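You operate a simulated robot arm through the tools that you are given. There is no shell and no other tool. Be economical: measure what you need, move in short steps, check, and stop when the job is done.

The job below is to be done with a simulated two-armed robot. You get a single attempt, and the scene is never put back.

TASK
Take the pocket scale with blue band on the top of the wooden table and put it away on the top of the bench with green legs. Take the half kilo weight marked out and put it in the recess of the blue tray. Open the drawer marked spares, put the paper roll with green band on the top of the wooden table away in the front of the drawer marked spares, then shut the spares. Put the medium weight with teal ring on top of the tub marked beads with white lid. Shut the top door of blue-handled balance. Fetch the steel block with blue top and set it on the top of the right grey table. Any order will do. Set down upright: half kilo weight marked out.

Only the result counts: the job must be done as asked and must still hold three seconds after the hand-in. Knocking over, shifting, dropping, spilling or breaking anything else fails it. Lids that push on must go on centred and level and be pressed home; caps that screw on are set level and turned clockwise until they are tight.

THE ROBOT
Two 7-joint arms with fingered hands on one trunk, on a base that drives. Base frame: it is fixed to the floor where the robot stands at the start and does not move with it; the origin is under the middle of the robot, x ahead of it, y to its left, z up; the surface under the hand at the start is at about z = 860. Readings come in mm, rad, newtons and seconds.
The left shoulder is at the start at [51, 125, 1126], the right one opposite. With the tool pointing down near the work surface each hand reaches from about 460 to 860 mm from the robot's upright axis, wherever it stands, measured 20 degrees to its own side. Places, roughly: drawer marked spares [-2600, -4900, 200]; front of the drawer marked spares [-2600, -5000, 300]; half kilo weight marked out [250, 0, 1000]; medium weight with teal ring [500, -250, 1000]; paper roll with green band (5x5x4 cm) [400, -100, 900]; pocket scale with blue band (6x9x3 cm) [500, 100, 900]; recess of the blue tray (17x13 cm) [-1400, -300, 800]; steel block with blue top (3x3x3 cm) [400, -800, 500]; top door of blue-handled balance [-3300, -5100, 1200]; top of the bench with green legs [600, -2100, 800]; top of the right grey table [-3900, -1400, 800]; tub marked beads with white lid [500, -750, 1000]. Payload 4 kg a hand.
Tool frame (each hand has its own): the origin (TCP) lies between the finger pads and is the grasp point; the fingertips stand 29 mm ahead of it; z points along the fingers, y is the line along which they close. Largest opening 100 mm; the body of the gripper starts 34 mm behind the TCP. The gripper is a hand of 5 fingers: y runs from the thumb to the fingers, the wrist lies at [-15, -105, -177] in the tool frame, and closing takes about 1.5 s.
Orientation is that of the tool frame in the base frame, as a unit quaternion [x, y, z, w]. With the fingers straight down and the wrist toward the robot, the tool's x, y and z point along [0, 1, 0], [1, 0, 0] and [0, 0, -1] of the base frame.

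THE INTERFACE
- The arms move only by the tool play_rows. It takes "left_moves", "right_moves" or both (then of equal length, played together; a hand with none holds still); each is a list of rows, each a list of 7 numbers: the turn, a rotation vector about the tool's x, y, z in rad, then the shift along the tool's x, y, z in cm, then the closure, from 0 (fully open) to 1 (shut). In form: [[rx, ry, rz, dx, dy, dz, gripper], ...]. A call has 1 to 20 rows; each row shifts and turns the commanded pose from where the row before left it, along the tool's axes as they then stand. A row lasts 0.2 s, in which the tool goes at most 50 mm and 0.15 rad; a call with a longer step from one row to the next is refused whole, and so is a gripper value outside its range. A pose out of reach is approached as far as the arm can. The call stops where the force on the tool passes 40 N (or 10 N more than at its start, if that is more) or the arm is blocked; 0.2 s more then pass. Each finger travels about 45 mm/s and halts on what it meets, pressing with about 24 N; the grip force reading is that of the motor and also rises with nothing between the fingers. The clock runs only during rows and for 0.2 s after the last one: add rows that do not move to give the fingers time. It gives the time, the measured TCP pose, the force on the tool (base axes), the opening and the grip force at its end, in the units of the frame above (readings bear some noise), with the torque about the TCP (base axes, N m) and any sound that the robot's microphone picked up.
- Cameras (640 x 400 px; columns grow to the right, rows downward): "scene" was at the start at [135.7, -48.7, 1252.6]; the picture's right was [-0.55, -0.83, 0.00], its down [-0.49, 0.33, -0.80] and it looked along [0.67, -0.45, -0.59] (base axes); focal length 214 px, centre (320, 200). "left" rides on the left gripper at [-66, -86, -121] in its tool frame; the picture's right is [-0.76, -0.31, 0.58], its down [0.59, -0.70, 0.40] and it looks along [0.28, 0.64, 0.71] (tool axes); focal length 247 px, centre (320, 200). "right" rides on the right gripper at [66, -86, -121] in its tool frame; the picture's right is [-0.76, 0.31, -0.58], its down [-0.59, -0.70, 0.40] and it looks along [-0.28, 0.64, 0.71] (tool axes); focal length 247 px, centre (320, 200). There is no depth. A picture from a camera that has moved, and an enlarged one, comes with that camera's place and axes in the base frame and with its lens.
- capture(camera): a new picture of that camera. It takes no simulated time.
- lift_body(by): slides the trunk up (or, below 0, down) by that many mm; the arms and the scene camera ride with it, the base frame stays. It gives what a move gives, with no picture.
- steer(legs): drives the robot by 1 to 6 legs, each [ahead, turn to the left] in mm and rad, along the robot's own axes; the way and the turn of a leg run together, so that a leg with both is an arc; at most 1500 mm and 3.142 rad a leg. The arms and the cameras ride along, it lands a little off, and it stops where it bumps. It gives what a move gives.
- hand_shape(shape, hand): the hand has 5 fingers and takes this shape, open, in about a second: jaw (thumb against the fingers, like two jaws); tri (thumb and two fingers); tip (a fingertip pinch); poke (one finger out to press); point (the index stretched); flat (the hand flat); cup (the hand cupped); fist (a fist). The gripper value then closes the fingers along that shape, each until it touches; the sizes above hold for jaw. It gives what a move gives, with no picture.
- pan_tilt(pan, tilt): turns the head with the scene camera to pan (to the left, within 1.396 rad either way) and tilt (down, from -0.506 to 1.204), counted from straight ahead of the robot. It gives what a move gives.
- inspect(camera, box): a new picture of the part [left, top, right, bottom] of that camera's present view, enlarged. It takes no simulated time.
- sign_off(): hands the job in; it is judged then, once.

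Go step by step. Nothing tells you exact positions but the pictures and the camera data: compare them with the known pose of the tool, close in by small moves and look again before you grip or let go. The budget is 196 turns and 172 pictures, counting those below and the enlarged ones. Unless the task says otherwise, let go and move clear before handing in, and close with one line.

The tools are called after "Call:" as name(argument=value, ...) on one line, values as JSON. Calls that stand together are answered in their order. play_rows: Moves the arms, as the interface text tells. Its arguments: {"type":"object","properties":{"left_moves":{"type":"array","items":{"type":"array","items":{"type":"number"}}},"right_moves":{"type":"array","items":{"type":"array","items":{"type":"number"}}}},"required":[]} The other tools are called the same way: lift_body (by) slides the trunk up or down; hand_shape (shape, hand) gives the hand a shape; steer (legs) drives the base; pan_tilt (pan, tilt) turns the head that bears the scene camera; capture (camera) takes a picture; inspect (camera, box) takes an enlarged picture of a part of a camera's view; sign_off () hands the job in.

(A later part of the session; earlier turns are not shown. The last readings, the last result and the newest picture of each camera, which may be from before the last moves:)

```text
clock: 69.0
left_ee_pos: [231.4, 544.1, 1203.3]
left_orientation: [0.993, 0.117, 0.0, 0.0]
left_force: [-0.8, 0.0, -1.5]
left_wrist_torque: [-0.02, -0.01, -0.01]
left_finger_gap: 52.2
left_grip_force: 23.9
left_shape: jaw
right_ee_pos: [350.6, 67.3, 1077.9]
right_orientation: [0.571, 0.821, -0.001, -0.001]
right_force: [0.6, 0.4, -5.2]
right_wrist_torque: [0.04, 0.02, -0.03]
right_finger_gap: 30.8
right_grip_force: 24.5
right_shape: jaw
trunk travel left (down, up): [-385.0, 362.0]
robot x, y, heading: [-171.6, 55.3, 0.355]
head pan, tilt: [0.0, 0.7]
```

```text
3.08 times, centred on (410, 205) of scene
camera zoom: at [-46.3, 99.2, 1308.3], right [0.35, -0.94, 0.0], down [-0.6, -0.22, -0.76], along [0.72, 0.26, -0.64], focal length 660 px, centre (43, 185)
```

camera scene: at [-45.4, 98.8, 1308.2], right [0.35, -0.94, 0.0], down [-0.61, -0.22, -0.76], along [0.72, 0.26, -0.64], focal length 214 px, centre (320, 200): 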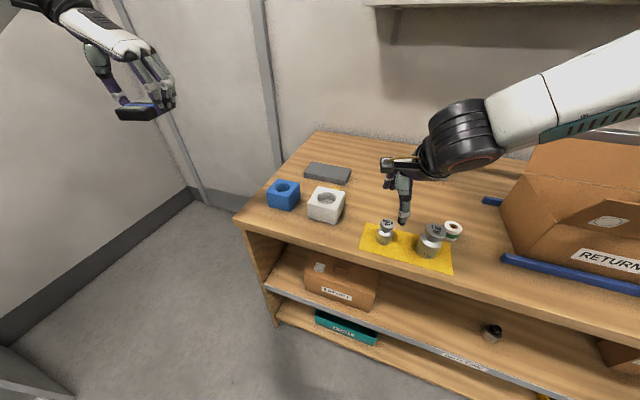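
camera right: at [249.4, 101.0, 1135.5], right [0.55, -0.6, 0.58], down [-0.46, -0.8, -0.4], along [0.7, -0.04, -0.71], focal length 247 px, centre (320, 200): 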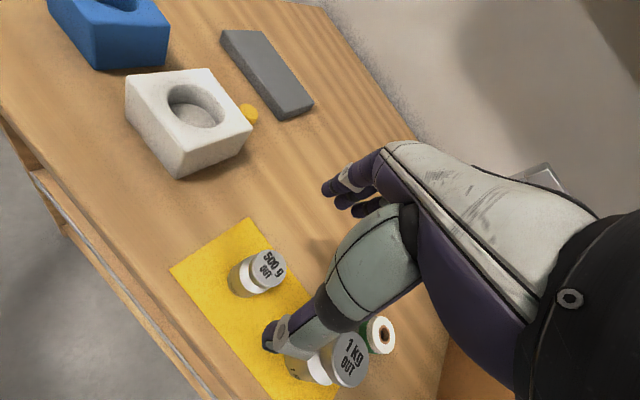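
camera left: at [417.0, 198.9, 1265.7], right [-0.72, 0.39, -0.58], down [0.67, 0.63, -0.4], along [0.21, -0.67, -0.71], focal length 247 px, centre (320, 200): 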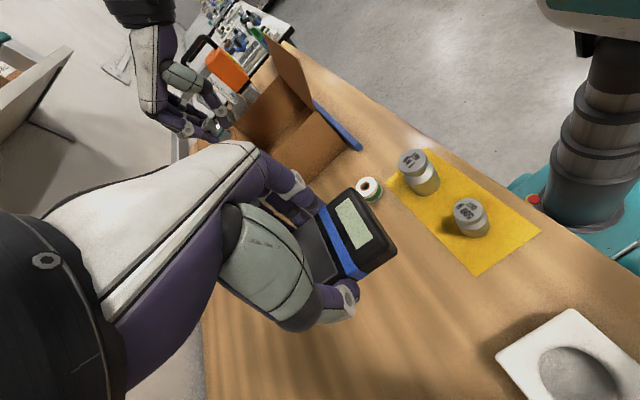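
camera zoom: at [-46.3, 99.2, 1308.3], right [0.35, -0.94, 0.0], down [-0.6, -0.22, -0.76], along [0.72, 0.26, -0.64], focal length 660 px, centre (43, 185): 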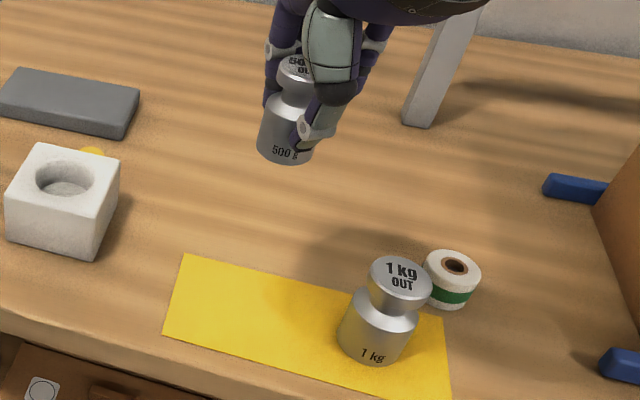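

The 500 g is held upright. Next is the blue tray behind; I'll back away and turn left, then look.

Call:
steer(legs=[[-200, 0], [0, 2.6]])

Call:
pan_tilt(pan=0.3, tilt=0.45)

Call:
capture(camera="scene")

```text
clock: 76.9
left_ee_pos: [-958.1, -234.3, 1203.6]
left_orientation: [0.149, 0.989, 0.0, 0.0]
left_force: [0.5, 0.6, -2.3]
left_wrist_torque: [0.03, -0.03, 0.03]
left_finger_gap: 51.7
left_grip_force: 23.9
left_shape: jaw
right_ee_pos: [-820.3, 237.6, 1076.9]
right_orientation: [-0.64, 0.768, 0.0, 0.0]
right_force: [0.1, 0.7, -5.5]
right_wrist_torque: [0.02, -0.03, -0.03]
right_finger_gap: 30.4
right_grip_force: 24.2
right_shape: jaw
trunk travel left (down, up): [-385.0, 362.0]
robot x, y, heading: [-357.7, -9.6, 2.952]
head pan, tilt: [0.0, 0.7]
```

```text
clock: 77.7
left_ee_pos: [-958.3, -234.7, 1203.8]
left_orientation: [0.149, 0.989, 0.0, 0.001]
left_force: [-0.2, 0.0, -0.7]
left_wrist_torque: [0.0, -0.01, -0.01]
left_finger_gap: 51.8
left_grip_force: 24.0
left_shape: jaw
right_ee_pos: [-818.6, 237.8, 1077.6]
right_orientation: [-0.641, 0.768, -0.001, 0.001]
right_force: [0.1, -0.2, -4.6]
right_wrist_torque: [-0.01, 0.0, -0.02]
right_finger_gap: 30.6
right_grip_force: 24.4
right_shape: jaw
trunk travel left (down, up): [-385.0, 362.0]
robot x, y, heading: [-359.1, -11.7, 2.957]
head pan, tilt: [0.3, 0.45]
```

```text
107 pictures are left
camera scene: at [-500.4, -14.0, 1330.3], right [-0.12, 0.99, 0.0], down [0.43, 0.05, -0.9], along [-0.89, -0.11, -0.44], focal length 214 px, centre (320, 200)
```

scene: 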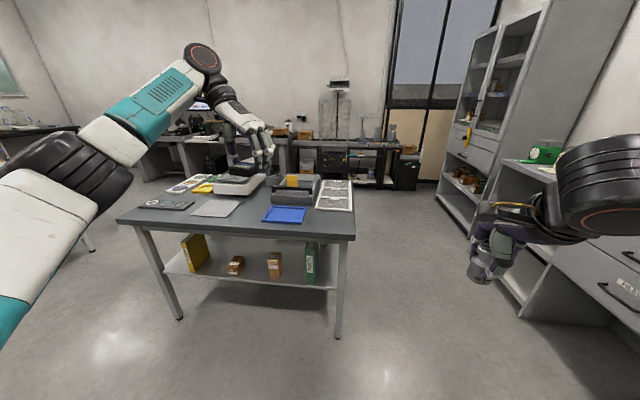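

The blue tray is near [-1395,-300] on a table with its front edge at x≈-1260. I'll drive so it sits 20° to the right.

Call:
steer(legs=[[0, 1.063], [664, 0], [0, -0.876]])

Call:
pan_tilt(pan=-0.3, tilt=0.8)

Call:
capture(camera="scene")

```text
clock: 86.5
left_ee_pos: [-1331.2, -847.2, 1203.4]
left_orientation: [0.059, 0.998, 0.0, 0.001]
left_force: [-0.5, -0.9, -1.2]
left_wrist_torque: [0.0, -0.03, 0.02]
left_finger_gap: 51.6
left_grip_force: 23.9
left_shape: jaw
right_ee_pos: [-1279.9, -359.4, 1077.2]
right_orientation: [0.708, -0.706, 0.0, -0.001]
right_force: [0.8, 0.6, -5.0]
right_wrist_torque: [0.0, -0.03, -0.02]
right_finger_gap: 30.3
right_grip_force: 24.0
right_shape: jaw
trunk travel left (down, up): [-385.0, 362.0]
robot x, y, heading: [-783.0, -521.3, 3.139]
head pan, tilt: [0.3, 0.45]
```

```text
clock: 87.5
left_ee_pos: [-1330.8, -847.0, 1203.5]
left_orientation: [0.06, 0.998, 0.001, 0.001]
left_force: [0.6, 0.3, -2.4]
left_wrist_torque: [0.02, 0.02, -0.02]
left_finger_gap: 51.8
left_grip_force: 24.5
left_shape: jaw
right_ee_pos: [-1278.4, -360.1, 1076.7]
right_orientation: [0.708, -0.706, 0.0, 0.0]
right_force: [-0.5, -0.4, -4.7]
right_wrist_torque: [0.02, 0.02, -0.04]
right_finger_gap: 30.4
right_grip_force: 24.3
right_shape: jaw
trunk travel left (down, up): [-385.0, 362.0]
robot x, y, heading: [-779.4, -519.4, 3.138]
head pan, tilt: [-0.3, 0.799]
```

```text
106 pictures are left
camera scene: at [-909.2, -498.3, 1299.9], right [0.3, 0.95, 0.0], down [0.68, -0.21, -0.7], along [-0.67, 0.21, -0.72], focal length 214 px, centre (320, 200)
```

scene: 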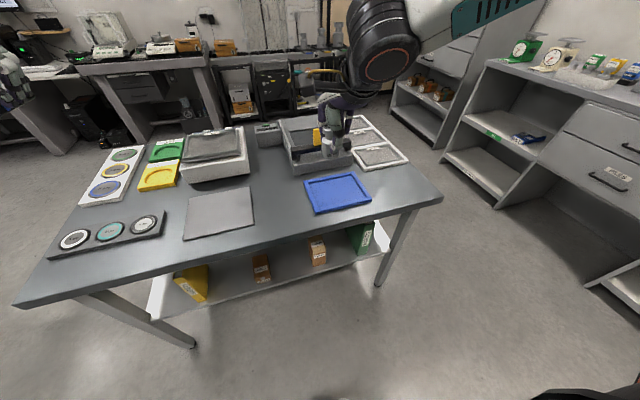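

Call:
play_rows(right_moves=[[0, 0, 0, -2.5, 3.93, 0, 1], [0, 0, 0, -2.5, 3.93, 0, 1], [0, 0, 0, -2.5, 3.93, 0, 1]])

Call:
lift_body(by=-130)

Call:
capture(camera="right")

Call:
capture(camera="scene")

```text
clock: 88.2
left_ee_pos: [-1332.3, -846.0, 1203.9]
left_orientation: [0.06, 0.998, 0.0, 0.001]
left_force: [0.4, 0.0, -1.7]
left_wrist_torque: [0.0, -0.06, -0.01]
left_finger_gap: 51.8
left_grip_force: 24.2
left_shape: jaw
right_ee_pos: [-1397.6, -282.2, 1075.9]
right_orientation: [0.708, -0.707, 0.001, -0.002]
right_force: [-0.9, 0.5, -4.7]
right_wrist_torque: [0.01, -0.01, -0.01]
right_finger_gap: 30.1
right_grip_force: 23.7
right_shape: jaw
trunk travel left (down, up): [-385.0, 362.0]
robot x, y, heading: [-782.3, -519.9, 3.14]
head pan, tilt: [-0.3, 0.799]
```

```text
clock: 89.8
left_ee_pos: [-1331.2, -847.4, 1074.0]
left_orientation: [0.06, 0.998, 0.001, 0.0]
left_force: [0.8, -0.5, -1.0]
left_wrist_torque: [0.0, -0.06, 0.0]
left_finger_gap: 51.8
left_grip_force: 24.1
left_shape: jaw
right_ee_pos: [-1397.4, -284.7, 946.9]
right_orientation: [0.707, -0.707, 0.001, 0.0]
right_force: [0.2, -0.3, -4.5]
right_wrist_torque: [-0.02, -0.03, -0.04]
right_finger_gap: 30.0
right_grip_force: 24.4
right_shape: jaw
trunk travel left (down, up): [-255.0, 492.0]
robot x, y, heading: [-781.6, -522.7, 3.14]
head pan, tilt: [-0.3, 0.799]
```

```text
105 pictures are left
camera right: at [-1312.2, -349.1, 1068.5], right [-0.31, 0.76, 0.58], down [0.7, 0.59, -0.4], along [-0.64, 0.28, -0.71], focal length 247 px, centre (320, 200)
```

right: 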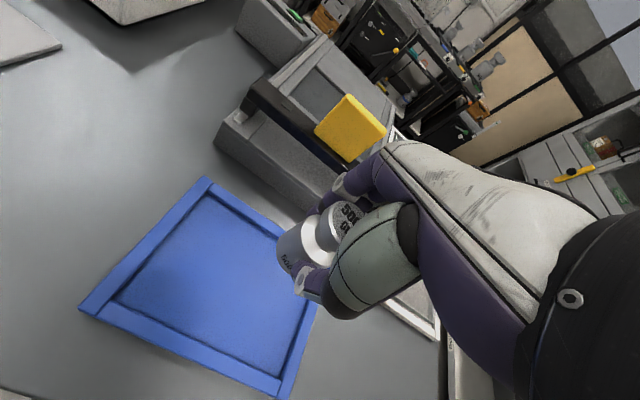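

```text
104 pictures are left
camera scene: at [-942.5, -498.0, 1167.1], right [0.3, 0.95, 0.0], down [0.68, -0.21, -0.7], along [-0.67, 0.21, -0.72], focal length 214 px, centre (320, 200)
```

scene: 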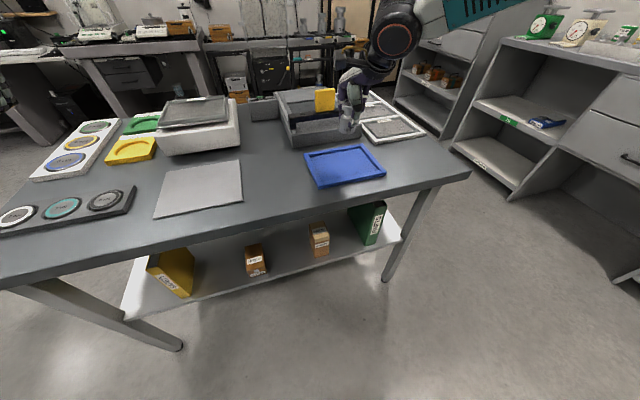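

The weight is over the tray's middle ([-1397,-288]). I'll lower it towards the floor of the recess.

Call:
play_rows(right_moves=[[0, 0, 0, 0.3, 0, 3, 1], [0, 0, 0, 0, 0, 3, 1], [0, 0, 0, 0, 0, 2, 1]])

Call:
inspect(camera="right", box=[100, 120, 420, 340])

Call:
inspect(camera="scene", box=[270, 70, 420, 200])

```text
clock: 90.6
left_ee_pos: [-1331.4, -847.7, 1073.2]
left_orientation: [0.06, 0.998, 0.0, 0.002]
left_force: [0.2, 0.8, -2.3]
left_wrist_torque: [-0.04, 0.0, -0.01]
left_finger_gap: 51.6
left_grip_force: 24.0
left_shape: jaw
right_ee_pos: [-1396.2, -287.9, 866.0]
right_orientation: [0.707, -0.707, 0.001, -0.001]
right_force: [-0.1, -0.5, -4.9]
right_wrist_torque: [0.0, 0.0, 0.02]
right_finger_gap: 30.1
right_grip_force: 24.0
right_shape: jaw
trunk travel left (down, up): [-255.0, 492.0]
robot x, y, heading: [-781.0, -524.4, 3.139]
head pan, tilt: [-0.3, 0.799]
```

```text
1.82 times, centred on (260, 230) of right
camera zoom: at [-1312.0, -352.2, 987.0], right [-0.31, 0.76, 0.58], down [0.7, 0.59, -0.4], along [-0.64, 0.28, -0.71], focal length 449 px, centre (429, 146)
```

zoom: 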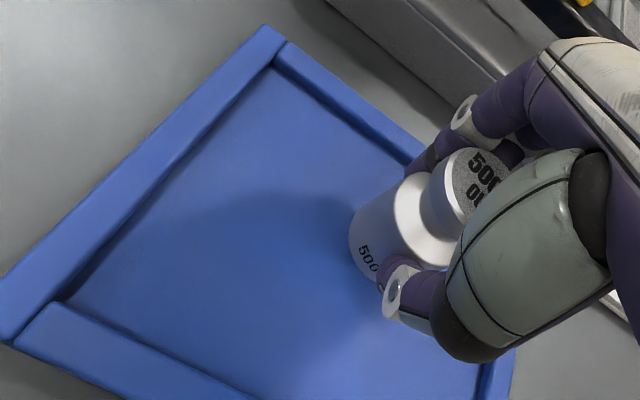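

```text
3.08 times, centred on (345, 135) of scene
camera zoom: at [-943.1, -498.0, 1166.8], right [0.3, 0.95, 0.0], down [0.69, -0.21, -0.7], along [-0.66, 0.21, -0.72], focal length 660 px, centre (243, 400)
```

zoom: 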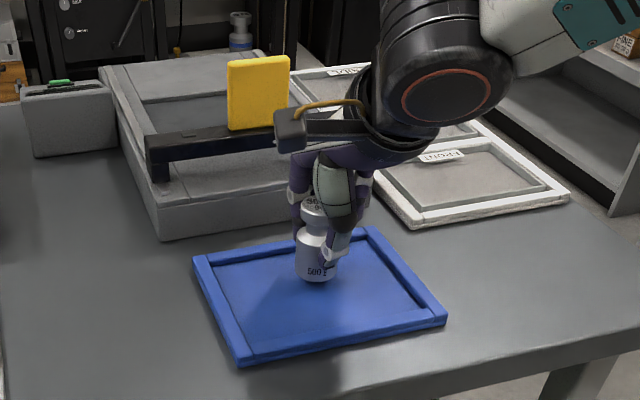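

Call:
play_rows(right_moves=[[0, 0, 0, 0, 0, 0.4, 1], [0, 0, 0, 0, 0, 0.4, 1]])

Call:
play_rows(right_moves=[[0, 0, 0, 0, 0, 0.3, 1]])

Call:
play_rows(right_moves=[[0, 0, 0, 0, 0, 0.3, 1]])

Call:
play_rows(right_moves=[[0, 0, 0, 0, 0, 0.3, 1]])

```text
clock: 91.2
left_ee_pos: [-1331.6, -846.4, 1073.2]
left_orientation: [0.06, 0.998, 0.0, 0.001]
left_force: [0.4, 0.8, -2.0]
left_wrist_torque: [-0.02, -0.02, 0.02]
left_finger_gap: 51.8
left_grip_force: 23.7
left_shape: jaw
right_ee_pos: [-1397.8, -287.0, 857.8]
right_orientation: [0.707, -0.707, 0.0, -0.001]
right_force: [-0.8, 0.4, -5.6]
right_wrist_torque: [-0.03, -0.05, 0.0]
right_finger_gap: 30.2
right_grip_force: 24.2
right_shape: jaw
trunk travel left (down, up): [-255.0, 492.0]
robot x, y, heading: [-785.6, -520.9, 3.136]
head pan, tilt: [-0.3, 0.799]
```

```text
clock: 91.6
left_ee_pos: [-1331.8, -847.8, 1073.6]
left_orientation: [0.059, 0.998, 0.0, 0.001]
left_force: [-0.1, 0.6, -2.0]
left_wrist_torque: [-0.01, -0.03, 0.01]
left_finger_gap: 51.9
left_grip_force: 24.4
left_shape: jaw
right_ee_pos: [-1396.4, -286.7, 855.7]
right_orientation: [0.707, -0.707, 0.0, -0.001]
right_force: [0.8, -0.5, -4.6]
right_wrist_torque: [0.02, 0.0, 0.04]
right_finger_gap: 30.2
right_grip_force: 24.2
right_shape: jaw
trunk travel left (down, up): [-255.0, 492.0]
robot x, y, heading: [-782.5, -520.1, 3.136]
head pan, tilt: [-0.3, 0.799]
```

```text
clock: 92.0
left_ee_pos: [-1330.5, -847.2, 1073.0]
left_orientation: [0.06, 0.998, 0.0, 0.0]
left_force: [-0.1, 0.5, -1.9]
left_wrist_torque: [0.02, -0.03, -0.01]
left_finger_gap: 51.9
left_grip_force: 24.2
left_shape: jaw
right_ee_pos: [-1396.6, -286.9, 853.9]
right_orientation: [0.708, -0.706, 0.0, 0.001]
right_force: [2.6, 1.0, 4.0]
right_wrist_torque: [0.01, 0.1, -0.04]
right_finger_gap: 30.4
right_grip_force: 23.9
right_shape: jaw
trunk travel left (down, up): [-255.0, 492.0]
robot x, y, heading: [-780.2, -521.8, 3.141]
head pan, tilt: [-0.3, 0.799]
```

```text
clock: 92.4
left_ee_pos: [-1328.3, -847.8, 1074.0]
left_orientation: [0.061, 0.998, 0.001, -0.001]
left_force: [0.2, 0.2, -2.4]
left_wrist_torque: [0.02, -0.01, -0.03]
left_finger_gap: 51.9
left_grip_force: 23.6
left_shape: jaw
right_ee_pos: [-1396.0, -288.2, 852.8]
right_orientation: [0.708, -0.707, -0.001, 0.001]
right_force: [0.6, 0.5, 14.0]
right_wrist_torque: [0.06, 0.22, -0.02]
right_finger_gap: 30.7
right_grip_force: 23.7
right_shape: jaw
trunk travel left (down, up): [-255.0, 492.0]
robot x, y, heading: [-779.8, -523.1, 3.142]
head pan, tilt: [-0.3, 0.799]
```

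It's seated on the recess floor. I'll ease up 2 mm, open partly, and check before rising.

Call:
play_rows(right_moves=[[0, 0, 0, 0, 0, -0.2, 1], [0, 0, 0, 0, 0, 0, 0.85], [0, 0, 0, 0, 0, 0, 0.7], [0, 0, 0, 0, 0, 0, 0.55], [0, 0, 0, 0, 0, 0, 0.4], [0, 0, 0, 0, 0, 0, 0.35], [0, 0, 0, 0, 0, 0, 0.35]])

Call:
inspect(camera="right", box=[160, 120, 420, 340])

```text
clock: 94.0
left_ee_pos: [-1331.0, -847.9, 1073.2]
left_orientation: [0.059, 0.998, 0.0, 0.0]
left_force: [0.2, -0.2, -1.6]
left_wrist_torque: [0.0, -0.02, -0.02]
left_finger_gap: 51.9
left_grip_force: 23.8
left_shape: jaw
right_ee_pos: [-1395.3, -287.8, 850.8]
right_orientation: [-0.707, 0.707, 0.0, 0.001]
right_force: [-0.1, 0.2, 0.4]
right_wrist_torque: [0.0, -0.01, 0.04]
right_finger_gap: 65.0
right_grip_force: 0.0
right_shape: jaw
trunk travel left (down, up): [-255.0, 492.0]
robot x, y, heading: [-784.1, -524.4, 3.137]
head pan, tilt: [-0.3, 0.799]
```

```text
1.82 times, centred on (290, 230) of right
camera zoom: at [-1312.0, -352.5, 972.7], right [-0.31, 0.76, 0.58], down [0.7, 0.59, -0.4], along [-0.64, 0.28, -0.71], focal length 449 px, centre (374, 146)
```

zoom: 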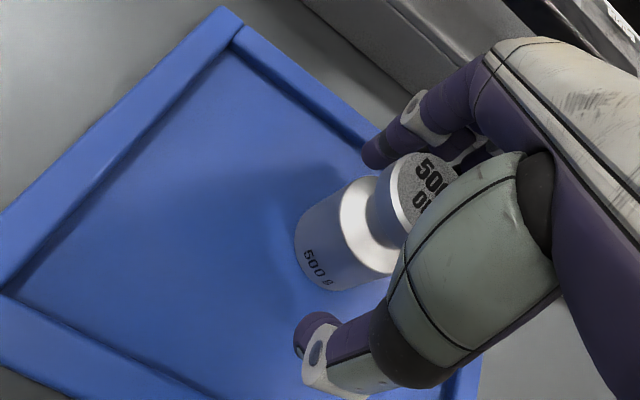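

The 500 g stands upright in the recess. I'll rise clear, then drive toward the green-legged bench.

Call:
play_rows(right_moves=[[0, 0, 0, 0, 0, -3, 0.35], [0, 0, 0, 0, 0, -4, 0.35], [0, 0, 0, 0, 0, -4, 0.35], [0, 0, 0, 0, 0, -4, 0.35]])

Call:
lift_body(by=130)

Call:
capture(camera="scene")

Call:
steer(legs=[[-220, 0], [0, 1.95], [1200, 0], [0, 0.8]])

Call:
pan_tilt(pan=0.1, tilt=0.5)

Call:
capture(camera="scene")

```text
clock: 95.0
left_ee_pos: [-1329.8, -848.2, 1074.1]
left_orientation: [0.059, 0.998, 0.0, 0.0]
left_force: [1.0, 0.7, -1.9]
left_wrist_torque: [-0.04, -0.01, -0.04]
left_finger_gap: 52.0
left_grip_force: 24.5
left_shape: jaw
right_ee_pos: [-1397.0, -287.9, 1002.4]
right_orientation: [0.708, -0.706, 0.0, -0.001]
right_force: [-0.3, 0.3, 0.2]
right_wrist_torque: [0.03, -0.03, -0.03]
right_finger_gap: 64.9
right_grip_force: 0.0
right_shape: jaw
trunk travel left (down, up): [-255.0, 492.0]
robot x, y, heading: [-777.9, -519.5, 3.14]
head pan, tilt: [-0.3, 0.799]
```

```text
clock: 96.6
left_ee_pos: [-1331.2, -847.2, 1203.4]
left_orientation: [0.059, 0.998, 0.0, 0.001]
left_force: [-0.2, 0.2, -2.3]
left_wrist_torque: [0.01, -0.03, 0.0]
left_finger_gap: 51.9
left_grip_force: 24.0
left_shape: jaw
right_ee_pos: [-1397.9, -287.0, 1130.7]
right_orientation: [0.707, -0.707, 0.001, -0.002]
right_force: [-0.6, -0.5, -0.9]
right_wrist_torque: [-0.01, 0.0, -0.03]
right_finger_gap: 64.8
right_grip_force: 0.1
right_shape: jaw
trunk travel left (down, up): [-385.0, 362.0]
robot x, y, heading: [-780.7, -520.2, 3.139]
head pan, tilt: [-0.3, 0.799]
```

```text
100 pictures are left
camera scene: at [-909.2, -498.3, 1299.8], right [0.3, 0.95, 0.0], down [0.69, -0.21, -0.7], along [-0.66, 0.21, -0.72], focal length 214 px, centre (320, 200)
```

scene: 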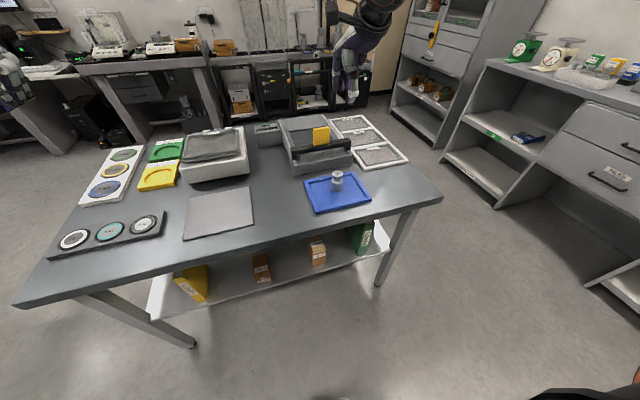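

```text
clock: 110.9
left_ee_pos: [510.7, -1555.3, 1203.0]
left_orientation: [0.967, -0.255, 0.0, 0.001]
left_force: [0.4, 0.3, -1.3]
left_wrist_torque: [-0.02, 0.05, -0.01]
left_finger_gap: 51.5
left_grip_force: 23.7
left_shape: jaw
right_ee_pos: [355.2, -2096.8, 1132.3]
right_orientation: [0.833, 0.554, -0.001, -0.001]
right_force: [0.3, 0.8, -0.1]
right_wrist_torque: [-0.01, 0.0, -0.02]
right_finger_gap: 64.9
right_grip_force: 0.0
right_shape: jaw
trunk travel left (down, up): [-385.0, 362.0]
robot x, y, heading: [-120.9, -1643.9, -0.401]
head pan, tilt: [-0.3, 0.799]
```

```text
clock: 111.8
left_ee_pos: [510.4, -1555.5, 1204.8]
left_orientation: [0.967, -0.255, 0.001, 0.001]
left_force: [-0.2, -0.2, -2.1]
left_wrist_torque: [0.02, -0.01, -0.02]
left_finger_gap: 51.7
left_grip_force: 24.2
left_shape: jaw
right_ee_pos: [355.6, -2097.5, 1132.2]
right_orientation: [0.833, 0.554, -0.001, 0.0]
right_force: [0.1, -1.0, 0.2]
right_wrist_torque: [-0.01, -0.01, 0.01]
right_finger_gap: 64.8
right_grip_force: 0.0
right_shape: jaw
trunk travel left (down, up): [-385.0, 362.0]
robot x, y, heading: [-120.6, -1644.9, -0.396]
head pan, tilt: [0.099, 0.499]
```

```text
99 pictures are left
camera scene: at [11.4, -1689.2, 1325.8], right [-0.29, -0.96, 0.0], down [-0.46, 0.14, -0.88], along [0.84, -0.26, -0.48], focal length 214 px, centre (320, 200)
```

scene: 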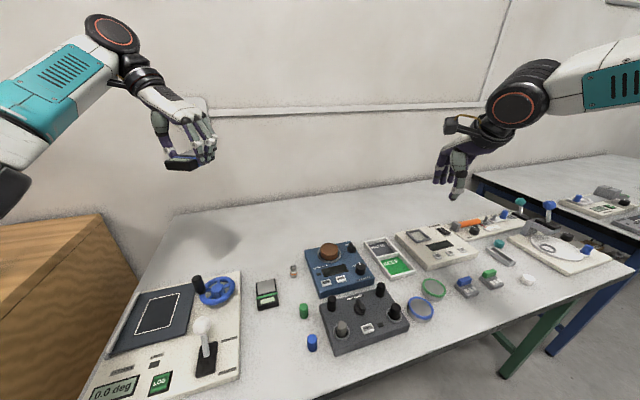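

The bench's back area is free. I'll aim for about [650,-1620], turning the left hand so the wrist points toward the robot.

Call:
play_rows(left_moves=[[0, 0, -0.14, 0, 0, 0, 1], [0, 0, -0.14, 0, 0, 0, 1], [0, 0, -0.14, 0, 0, 0, 1], [0, 0, -0.14, 0, 0, 0, 1], [0, 0, -0.14, 0, 0, 0, 1], [0, 0, -0.14, 0, 0, 0, 1], [0, 0, -0.14, 0, 0, 0, 1], [0, 0, -0.14, 0, 0, 0, 1], [0, 0, -0.14, 0, 0, 0, 1], [0, 0, -0.14, 0, 0, 0, 1], [0, 0, -0.14, 0, 0, 0, 1], [0, 0, -0.14, 0, 0, 0, 1], [0, 0, -0.14, 0, 0, 0, 1], [0, 0, -0.14, 0, 0, 0, 1], [0, 0, 0, -1.13, 3.69, 0, 1], [0, 0, 0, -1.13, 3.69, 0, 1], [0, 0, 0, -1.13, 3.69, 0, 1], [0, 0, 0, -1.13, 3.69, 0, 1]])

Call:
lift_body(by=-200)

Call:
capture(camera="left")

Call:
capture(camera="scene")

```text
clock: 115.6
left_ee_pos: [651.3, -1621.1, 1203.0]
left_orientation: [0.751, 0.66, -0.001, -0.001]
left_force: [0.0, 0.4, -1.8]
left_wrist_torque: [0.01, 0.04, 0.04]
left_finger_gap: 51.5
left_grip_force: 23.9
left_shape: jaw
right_ee_pos: [355.4, -2098.3, 1132.7]
right_orientation: [0.833, 0.554, -0.001, 0.0]
right_force: [0.6, -1.1, -0.4]
right_wrist_torque: [0.0, 0.03, 0.0]
right_finger_gap: 64.8
right_grip_force: 0.1
right_shape: jaw
trunk travel left (down, up): [-385.0, 362.0]
robot x, y, heading: [-120.3, -1642.9, -0.397]
head pan, tilt: [0.099, 0.499]
```

```text
clock: 117.8
left_ee_pos: [650.6, -1617.7, 1004.8]
left_orientation: [0.751, 0.661, 0.0, 0.0]
left_force: [-0.9, -0.1, -2.1]
left_wrist_torque: [0.03, 0.0, -0.01]
left_finger_gap: 51.7
left_grip_force: 23.6
left_shape: jaw
right_ee_pos: [352.8, -2097.4, 932.6]
right_orientation: [0.832, 0.554, -0.001, 0.0]
right_force: [-0.1, -0.3, 0.0]
right_wrist_torque: [0.0, 0.02, -0.01]
right_finger_gap: 64.8
right_grip_force: 0.1
right_shape: jaw
trunk travel left (down, up): [-185.0, 562.0]
robot x, y, heading: [-118.0, -1644.1, -0.396]
head pan, tilt: [0.099, 0.499]
```

```text
98 pictures are left
camera left: at [558.0, -1673.3, 1125.9], right [-0.4, -0.71, -0.58], down [-0.62, 0.67, -0.4], along [0.67, 0.2, -0.71], focal length 247 px, centre (320, 200)
```

left: 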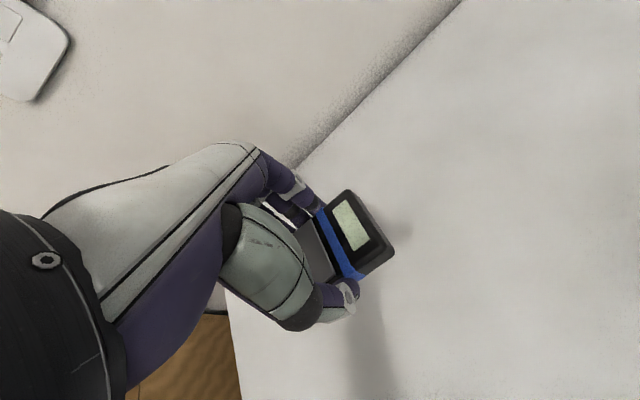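

```text
97 pictures are left
camera scene: at [65.4, -1712.0, 1120.4], right [-0.29, -0.96, 0.0], down [-0.46, 0.14, -0.88], along [0.84, -0.26, -0.48], focal length 214 px, centre (320, 200)
```

scene: 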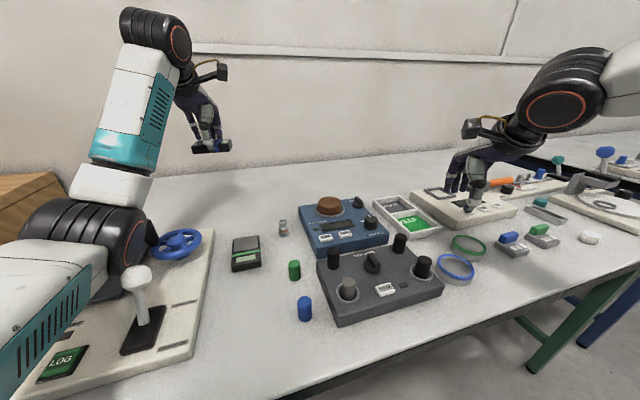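

The left elbow and right hand are lower than I'd like over the devices. I'll raise the trunk and lower with the arm instead.

Call:
lift_body(by=150)

Call:
play_rows(left_moves=[[0, 0, 0, 0, -0.3, 4.5, 1], [0, 0, 0, 0, -0.3, 4.5, 1], [0, 0, 0, 0, -0.3, 4.5, 1], [0, 0, 0, 0, -0.3, 4.5, 1]])

Call:
capture(camera="scene")

Call:
capture(camera="left")

```text
clock: 119.5
left_ee_pos: [652.6, -1618.5, 1152.8]
left_orientation: [0.751, 0.661, 0.0, -0.001]
left_force: [0.5, 0.3, -1.7]
left_wrist_torque: [0.0, 0.0, 0.0]
left_finger_gap: 51.6
left_grip_force: 24.5
left_shape: jaw
right_ee_pos: [355.6, -2098.6, 1080.3]
right_orientation: [0.832, 0.554, -0.002, -0.001]
right_force: [0.6, 0.2, 0.2]
right_wrist_torque: [-0.01, -0.01, 0.03]
right_finger_gap: 64.9
right_grip_force: 0.1
right_shape: jaw
trunk travel left (down, up): [-335.0, 412.0]
robot x, y, heading: [-120.6, -1643.3, -0.402]
head pan, tilt: [0.099, 0.499]
```

```text
clock: 120.5
left_ee_pos: [639.9, -1616.7, 974.5]
left_orientation: [0.751, 0.66, 0.0, 0.0]
left_force: [0.7, -0.1, -1.3]
left_wrist_torque: [-0.02, 0.02, -0.04]
left_finger_gap: 51.4
left_grip_force: 23.6
left_shape: jaw
right_ee_pos: [354.9, -2097.6, 1081.0]
right_orientation: [0.832, 0.555, -0.001, 0.0]
right_force: [0.3, -0.5, 0.8]
right_wrist_torque: [-0.03, -0.01, -0.02]
right_finger_gap: 64.9
right_grip_force: 0.1
right_shape: jaw
trunk travel left (down, up): [-335.0, 412.0]
robot x, y, heading: [-120.8, -1640.4, -0.394]
head pan, tilt: [0.099, 0.499]
```

```text
96 pictures are left
camera scene: at [21.7, -1693.4, 1274.9], right [-0.29, -0.96, 0.0], down [-0.46, 0.14, -0.88], along [0.84, -0.26, -0.48], focal length 214 px, centre (320, 200)
```

scene: 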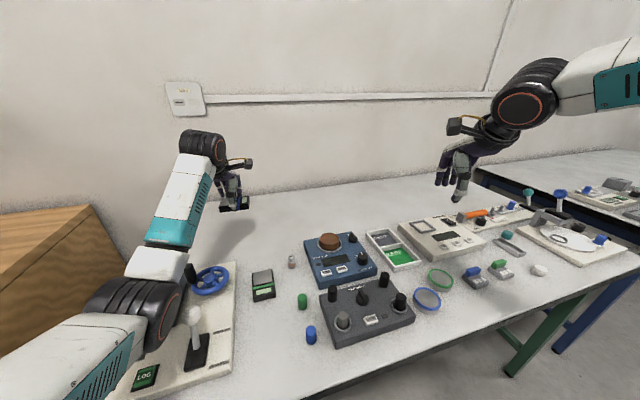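

```text
95 pictures are left
camera left: at [547.1, -1671.8, 1094.9], right [-0.4, -0.71, -0.58], down [-0.62, 0.67, -0.4], along [0.67, 0.2, -0.71], focal length 247 px, centre (320, 200)
```

left: 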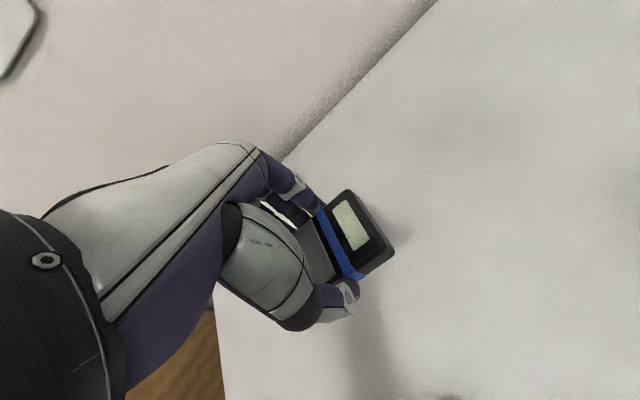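

The elbow is over a joystick, so I'll raise the trunk further and set the scale a bit nearer, at x≈600, keeping the arm steep.

Call:
lift_body(by=170)

Call:
play_rows(left_moves=[[0, 0, 0, -0.1, -2, 1, 1], [0, 0, 0, -0.1, -2, 1, 1], [0, 0, 0, 0, 0, 4, 1], [0, 0, 0, 0, 0, 4, 1], [0, 0, 0, 0, 0, 4, 1], [0, 0, 0, 0, 0, 4, 1], [0, 0, 0, 0, 0, 4, 1]])

Call:
capture(camera="scene")

Call:
capture(camera="left")

```text
clock: 122.4
left_ee_pos: [638.9, -1616.9, 1143.1]
left_orientation: [0.75, 0.661, -0.001, -0.001]
left_force: [-0.2, -0.6, -1.6]
left_wrist_torque: [-0.02, 0.02, 0.01]
left_finger_gap: 51.6
left_grip_force: 24.4
left_shape: jaw
right_ee_pos: [355.8, -2097.5, 1252.1]
right_orientation: [0.832, 0.554, -0.001, -0.001]
right_force: [0.9, 0.1, 1.1]
right_wrist_torque: [-0.04, -0.04, 0.01]
right_finger_gap: 64.6
right_grip_force: 0.0
right_shape: jaw
trunk travel left (down, up): [-505.0, 242.0]
robot x, y, heading: [-121.1, -1643.2, -0.393]
head pan, tilt: [0.099, 0.499]
```

```text
clock: 124.0
left_ee_pos: [600.4, -1614.6, 923.4]
left_orientation: [0.751, 0.66, 0.0, 0.0]
left_force: [0.0, 0.2, -2.0]
left_wrist_torque: [-0.01, 0.0, -0.01]
left_finger_gap: 51.6
left_grip_force: 24.3
left_shape: jaw
right_ee_pos: [356.0, -2097.6, 1251.7]
right_orientation: [0.832, 0.554, -0.001, -0.001]
right_force: [0.4, 0.4, 0.6]
right_wrist_torque: [0.02, -0.02, 0.01]
right_finger_gap: 64.7
right_grip_force: 0.2
right_shape: jaw
trunk travel left (down, up): [-505.0, 242.0]
robot x, y, heading: [-120.0, -1642.2, -0.396]
head pan, tilt: [0.099, 0.499]
```

```text
94 pictures are left
camera scene: at [-3.4, -1682.9, 1447.2], right [-0.29, -0.96, 0.0], down [-0.46, 0.14, -0.88], along [0.84, -0.26, -0.48], focal length 214 px, centre (320, 200)
```

scene: 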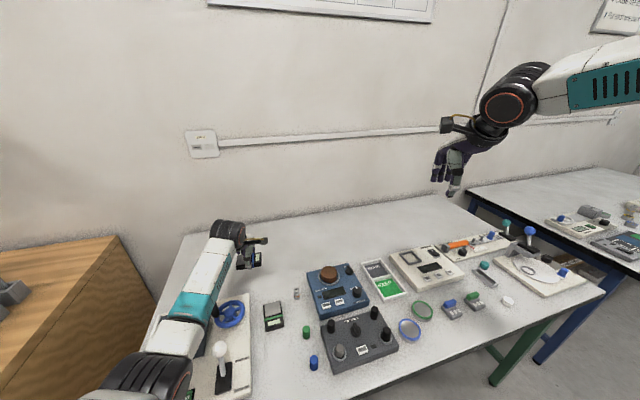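

```text
93 pictures are left
camera left: at [507.8, -1669.2, 1043.9], right [-0.4, -0.71, -0.58], down [-0.62, 0.67, -0.4], along [0.67, 0.2, -0.71], focal length 247 px, centre (320, 200)
```

left: 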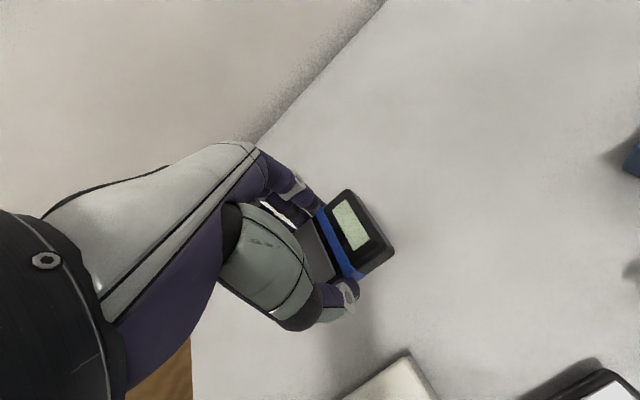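

Call:
play_rows(left_moves=[[0, 0, 0, 0, 0, 0.8, 1], [0, 0, 0, 0, 0, 0.6, 1], [0, 0, 0, 0, 0, 0.4, 1]])

Call:
inspect(camera="scene", box=[180, 200, 320, 300])

Call:
inspect(camera="left", box=[260, 150, 480, 400])

```text
clock: 124.8
left_ee_pos: [599.4, -1613.6, 905.6]
left_orientation: [0.75, 0.661, -0.001, 0.0]
left_force: [-0.1, -0.2, -2.6]
left_wrist_torque: [0.0, 0.02, -0.02]
left_finger_gap: 51.6
left_grip_force: 24.4
left_shape: jaw
right_ee_pos: [355.0, -2097.7, 1251.3]
right_orientation: [0.832, 0.554, 0.0, -0.002]
right_force: [-0.3, -0.3, 0.0]
right_wrist_torque: [0.03, 0.01, -0.06]
right_finger_gap: 64.9
right_grip_force: 0.0
right_shape: jaw
trunk travel left (down, up): [-505.0, 242.0]
robot x, y, heading: [-121.8, -1644.5, -0.4]
head pan, tilt: [0.099, 0.499]
```

```text
4.00 times, centred on (250, 250) of scene
camera zoom: at [-3.7, -1682.9, 1447.3], right [-0.29, -0.96, 0.0], down [-0.46, 0.14, -0.88], along [0.84, -0.26, -0.48], focal length 858 px, centre (600, 0)
```

zoom: 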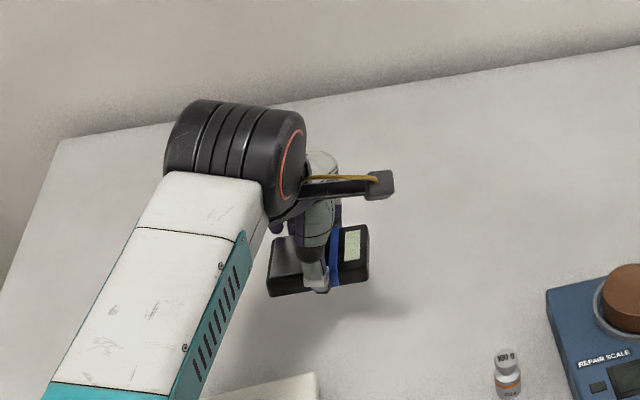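

```text
1.60 times, centred on (370, 275) of left
camera zoom: at [506.8, -1668.8, 1026.2], right [-0.4, -0.71, -0.58], down [-0.62, 0.67, -0.4], along [0.67, 0.2, -0.71], focal length 395 px, centre (240, 80)
```

zoom: 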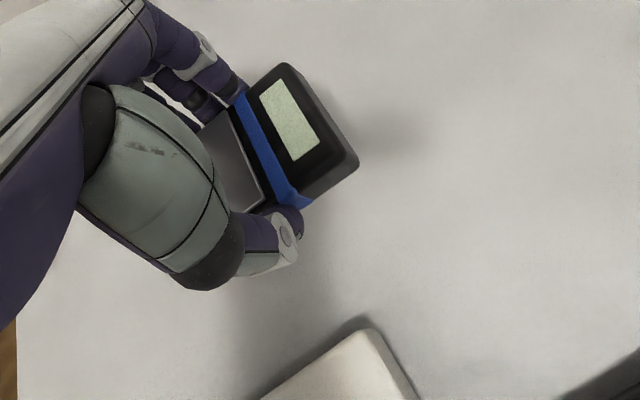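

Call:
play_rows(left_moves=[[0, 0, 0, 0, 0, 0.6, 1], [0, 0, 0, 0, 0, 0.6, 1]])

Call:
inspect(camera="scene", box=[200, 220, 300, 290])

```text
clock: 125.4
left_ee_pos: [600.4, -1612.7, 893.0]
left_orientation: [0.751, 0.661, 0.001, -0.001]
left_force: [0.2, -0.3, -2.1]
left_wrist_torque: [-0.02, 0.0, -0.01]
left_finger_gap: 51.5
left_grip_force: 23.9
left_shape: jaw
right_ee_pos: [355.3, -2096.9, 1251.9]
right_orientation: [0.832, 0.554, -0.001, 0.0]
right_force: [0.3, 0.3, 0.4]
right_wrist_torque: [0.0, -0.02, 0.02]
right_finger_gap: 64.8
right_grip_force: 0.0
right_shape: jaw
trunk travel left (down, up): [-505.0, 242.0]
robot x, y, heading: [-123.6, -1638.2, -0.396]
head pan, tilt: [0.099, 0.499]
```

```text
5.71 times, centred on (250, 255) of scene
camera zoom: at [-3.8, -1682.9, 1447.3], right [-0.29, -0.96, 0.0], down [-0.46, 0.14, -0.88], along [0.84, -0.26, -0.48], focal length 1226 px, centre (720, -114)
```

zoom: 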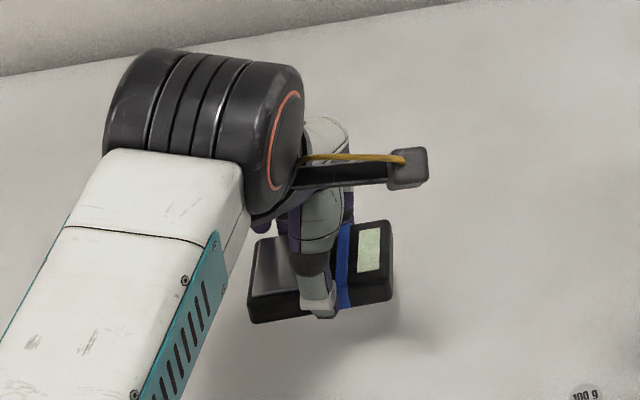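

Call:
play_rows(left_moves=[[0, 0, 0, 0, 0, 0.6, 1], [0, 0, 0, 0, 0, 0.6, 1], [0, 0, 0, 0, 0, 0.6, 1]])

Call:
inspect(camera="scene", box=[200, 220, 300, 290])

```text
clock: 126.2
left_ee_pos: [598.4, -1614.1, 874.8]
left_orientation: [0.751, 0.661, 0.0, -0.001]
left_force: [-0.2, 0.3, -2.7]
left_wrist_torque: [-0.02, 0.03, 0.02]
left_finger_gap: 51.4
left_grip_force: 23.8
left_shape: jaw
right_ee_pos: [355.5, -2098.1, 1251.3]
right_orientation: [0.832, 0.555, -0.001, -0.001]
right_force: [-0.4, 0.0, 0.5]
right_wrist_torque: [-0.02, -0.01, 0.0]
right_finger_gap: 65.0
right_grip_force: 0.0
right_shape: jaw
trunk travel left (down, up): [-505.0, 242.0]
robot x, y, heading: [-120.7, -1644.2, -0.4]
head pan, tilt: [0.099, 0.499]
```

```text
5.71 times, centred on (250, 255) of scene
camera zoom: at [-3.8, -1682.9, 1447.3], right [-0.29, -0.96, 0.0], down [-0.46, 0.14, -0.88], along [0.84, -0.26, -0.48], focal length 1226 px, centre (720, -114)
```

zoom: 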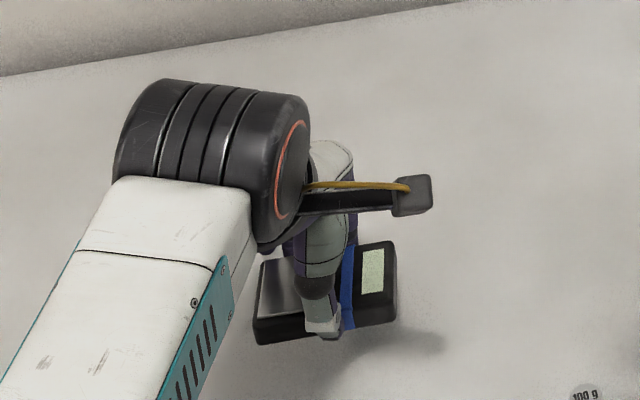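

Call:
play_rows(left_moves=[[0, 0, 0, 0, 0, 0.6, 1], [0, 0, 0, 0, 0, 0.6, 1]])

Call:
play_rows(left_moves=[[0, 0, 0, 0, 0, 0.4, 1]])

Call:
play_rows(left_moves=[[0, 0, 0, 0, 0, 0.3, 1]])

Call:
inspect(camera="scene", box=[200, 220, 300, 290])

```text
clock: 126.8
left_ee_pos: [599.8, -1612.3, 863.0]
left_orientation: [0.751, 0.66, -0.001, -0.001]
left_force: [-0.2, 0.1, -1.1]
left_wrist_torque: [-0.02, -0.01, -0.02]
left_finger_gap: 51.8
left_grip_force: 24.2
left_shape: jaw
right_ee_pos: [355.0, -2097.5, 1251.1]
right_orientation: [0.833, 0.554, -0.001, -0.001]
right_force: [-0.1, -0.2, 0.6]
right_wrist_torque: [-0.02, 0.0, 0.0]
right_finger_gap: 65.1
right_grip_force: 0.1
right_shape: jaw
trunk travel left (down, up): [-505.0, 242.0]
robot x, y, heading: [-121.2, -1648.0, -0.399]
head pan, tilt: [0.099, 0.499]
```

```text
clock: 127.2
left_ee_pos: [599.7, -1613.7, 859.5]
left_orientation: [0.751, 0.66, 0.0, 0.0]
left_force: [0.3, 0.2, -1.9]
left_wrist_torque: [0.0, -0.01, 0.03]
left_finger_gap: 51.7
left_grip_force: 23.5
left_shape: jaw
right_ee_pos: [355.0, -2097.6, 1250.9]
right_orientation: [0.833, 0.554, -0.001, -0.001]
right_force: [-0.9, 0.7, -0.3]
right_wrist_torque: [0.02, 0.03, 0.0]
right_finger_gap: 64.8
right_grip_force: 0.0
right_shape: jaw
trunk travel left (down, up): [-505.0, 242.0]
robot x, y, heading: [-121.3, -1643.8, -0.395]
head pan, tilt: [0.099, 0.499]
```

```text
clock: 127.6
left_ee_pos: [599.0, -1614.4, 855.2]
left_orientation: [0.75, 0.661, -0.001, -0.001]
left_force: [0.3, -0.1, -1.6]
left_wrist_torque: [-0.01, -0.02, -0.01]
left_finger_gap: 51.8
left_grip_force: 24.0
left_shape: jaw
right_ee_pos: [354.8, -2097.0, 1251.9]
right_orientation: [0.833, 0.554, -0.001, -0.001]
right_force: [-0.4, 0.0, 0.2]
right_wrist_torque: [0.03, -0.01, 0.0]
right_finger_gap: 64.7
right_grip_force: 0.0
right_shape: jaw
trunk travel left (down, up): [-505.0, 242.0]
robot x, y, heading: [-120.2, -1643.5, -0.397]
head pan, tilt: [0.099, 0.499]
```

```text
5.71 times, centred on (250, 255) of scene
camera zoom: at [-3.8, -1682.9, 1447.3], right [-0.29, -0.96, 0.0], down [-0.46, 0.14, -0.88], along [0.84, -0.26, -0.48], focal length 1226 px, centre (720, -114)
```

zoom: 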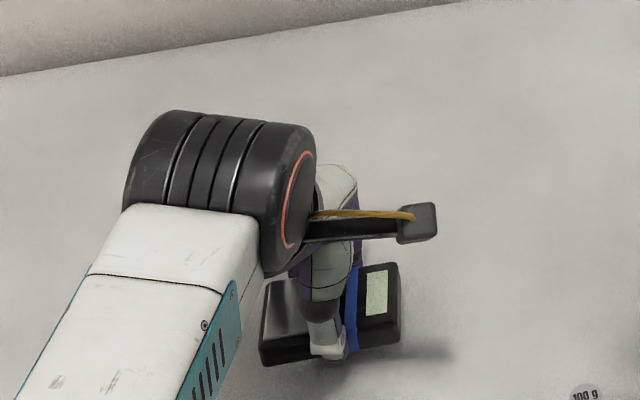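

Call:
play_rows(left_moves=[[0, 0, 0, 0, 0, 0.5, 1], [0, 0, 0, 0, 0, 0.5, 1]])

Call:
play_rows(left_moves=[[0, 0, 0, 0, 0, 0.3, 1]])

Call:
play_rows(left_moves=[[0, 0, 0, 0, 0, 0.2, 1]])

Call:
play_rows(left_moves=[[0, 0, 0, 0, 0, 0.2, 1]])

Call:
inspect(camera="scene", box=[200, 220, 300, 290])

```text
clock: 128.2
left_ee_pos: [598.7, -1614.0, 846.3]
left_orientation: [0.751, 0.661, 0.0, 0.0]
left_force: [0.5, -0.1, -1.9]
left_wrist_torque: [0.01, -0.02, 0.0]
left_finger_gap: 51.6
left_grip_force: 24.2
left_shape: jaw
right_ee_pos: [355.1, -2097.5, 1252.7]
right_orientation: [0.833, 0.554, -0.001, -0.001]
right_force: [0.0, -0.2, 0.5]
right_wrist_torque: [0.0, 0.02, -0.01]
right_finger_gap: 64.9
right_grip_force: 0.1
right_shape: jaw
trunk travel left (down, up): [-505.0, 242.0]
robot x, y, heading: [-124.4, -1642.6, -0.401]
head pan, tilt: [0.099, 0.499]
```

```text
clock: 128.6
left_ee_pos: [599.1, -1613.4, 844.4]
left_orientation: [0.751, 0.66, -0.001, 0.0]
left_force: [0.3, -0.1, -2.2]
left_wrist_torque: [-0.05, 0.03, 0.0]
left_finger_gap: 51.6
left_grip_force: 23.7
left_shape: jaw
right_ee_pos: [354.6, -2096.5, 1252.2]
right_orientation: [0.833, 0.554, 0.0, 0.0]
right_force: [-1.4, -1.0, 0.2]
right_wrist_torque: [0.02, 0.01, 0.01]
right_finger_gap: 64.7
right_grip_force: 0.2
right_shape: jaw
trunk travel left (down, up): [-505.0, 242.0]
robot x, y, heading: [-119.8, -1641.1, -0.403]
head pan, tilt: [0.099, 0.499]
```

```text
clock: 129.0
left_ee_pos: [599.5, -1614.0, 842.4]
left_orientation: [0.751, 0.661, -0.001, 0.001]
left_force: [0.8, 0.5, -2.2]
left_wrist_torque: [0.0, 0.01, 0.0]
left_finger_gap: 51.8
left_grip_force: 23.6
left_shape: jaw
right_ee_pos: [356.3, -2097.4, 1252.0]
right_orientation: [0.833, 0.554, 0.0, -0.001]
right_force: [1.0, 0.9, -0.3]
right_wrist_torque: [-0.01, 0.03, 0.03]
right_finger_gap: 64.7
right_grip_force: 0.1
right_shape: jaw
trunk travel left (down, up): [-505.0, 242.0]
robot x, y, heading: [-120.4, -1646.6, -0.394]
head pan, tilt: [0.099, 0.499]
```

```text
clock: 129.4
left_ee_pos: [599.6, -1614.5, 839.3]
left_orientation: [0.751, 0.66, 0.001, 0.001]
left_force: [-0.2, 0.2, -0.6]
left_wrist_torque: [-0.01, 0.0, 0.01]
left_finger_gap: 51.5
left_grip_force: 24.4
left_shape: jaw
right_ee_pos: [353.8, -2097.5, 1251.7]
right_orientation: [0.832, 0.554, -0.001, -0.001]
right_force: [-0.1, -0.7, 0.7]
right_wrist_torque: [-0.02, 0.0, -0.01]
right_finger_gap: 64.5
right_grip_force: 0.0
right_shape: jaw
trunk travel left (down, up): [-505.0, 242.0]
robot x, y, heading: [-122.1, -1645.8, -0.402]
head pan, tilt: [0.099, 0.499]
```

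```text
5.71 times, centred on (250, 255) of scene
camera zoom: at [-3.8, -1682.9, 1447.3], right [-0.29, -0.96, 0.0], down [-0.46, 0.14, -0.88], along [0.84, -0.26, -0.48], focal length 1226 px, centre (720, -114)
```

zoom: 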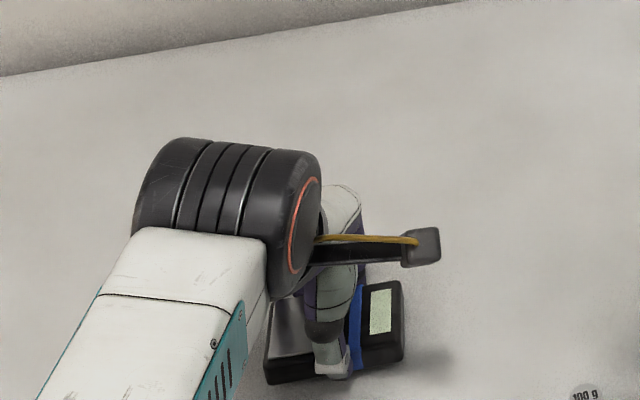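

Shadow and body have almost met. A few more small steps.

Call:
play_rows(left_moves=[[0, 0, 0, 0, 0, 0.2, 1]])

Call:
play_rows(left_moves=[[0, 0, 0, 0, 0, 0.2, 1]])

Call:
play_rows(left_moves=[[0, 0, 0, 0, 0, 0.2, 1]])

Call:
inspect(camera="left", box=[260, 150, 480, 400])

```text
clock: 129.8
left_ee_pos: [599.4, -1614.0, 837.2]
left_orientation: [0.751, 0.66, 0.0, 0.0]
left_force: [0.8, 0.2, -1.2]
left_wrist_torque: [0.0, -0.04, 0.04]
left_finger_gap: 51.9
left_grip_force: 24.2
left_shape: jaw
right_ee_pos: [354.9, -2097.8, 1250.9]
right_orientation: [0.832, 0.554, 0.0, 0.0]
right_force: [0.6, 0.6, -0.7]
right_wrist_torque: [0.0, -0.01, 0.01]
right_finger_gap: 64.9
right_grip_force: 0.1
right_shape: jaw
trunk travel left (down, up): [-505.0, 242.0]
robot x, y, heading: [-124.0, -1640.3, -0.4]
head pan, tilt: [0.099, 0.499]
```

```text
clock: 130.2
left_ee_pos: [599.6, -1613.6, 835.0]
left_orientation: [0.751, 0.66, -0.001, -0.001]
left_force: [0.3, 0.4, -2.3]
left_wrist_torque: [-0.02, -0.01, -0.02]
left_finger_gap: 51.5
left_grip_force: 23.7
left_shape: jaw
right_ee_pos: [355.2, -2098.3, 1252.3]
right_orientation: [0.832, 0.555, -0.001, -0.001]
right_force: [-0.2, 0.1, -0.3]
right_wrist_torque: [-0.03, 0.01, 0.01]
right_finger_gap: 64.8
right_grip_force: 0.0
right_shape: jaw
trunk travel left (down, up): [-505.0, 242.0]
robot x, y, heading: [-119.9, -1643.6, -0.401]
head pan, tilt: [0.099, 0.499]
```

```text
clock: 130.6
left_ee_pos: [598.4, -1614.8, 833.1]
left_orientation: [0.751, 0.661, 0.0, 0.0]
left_force: [-0.6, 0.3, -1.3]
left_wrist_torque: [-0.01, -0.02, -0.03]
left_finger_gap: 51.6
left_grip_force: 24.7
left_shape: jaw
right_ee_pos: [355.0, -2096.9, 1250.8]
right_orientation: [0.833, 0.554, 0.0, -0.001]
right_force: [0.4, -0.1, -0.2]
right_wrist_torque: [0.01, -0.03, 0.04]
right_finger_gap: 64.9
right_grip_force: 0.0
right_shape: jaw
trunk travel left (down, up): [-505.0, 242.0]
robot x, y, heading: [-121.4, -1644.5, -0.396]
head pan, tilt: [0.099, 0.499]
```

```text
1.60 times, centred on (370, 275) of left
camera zoom: at [506.3, -1668.8, 955.1], right [-0.4, -0.71, -0.58], down [-0.62, 0.67, -0.4], along [0.67, 0.2, -0.71], focal length 395 px, centre (240, 80)
```

zoom: 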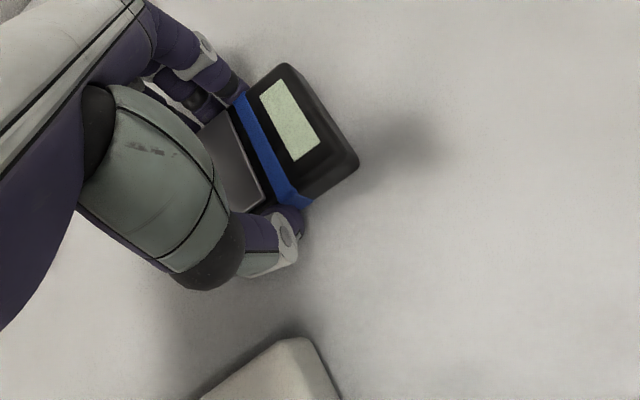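

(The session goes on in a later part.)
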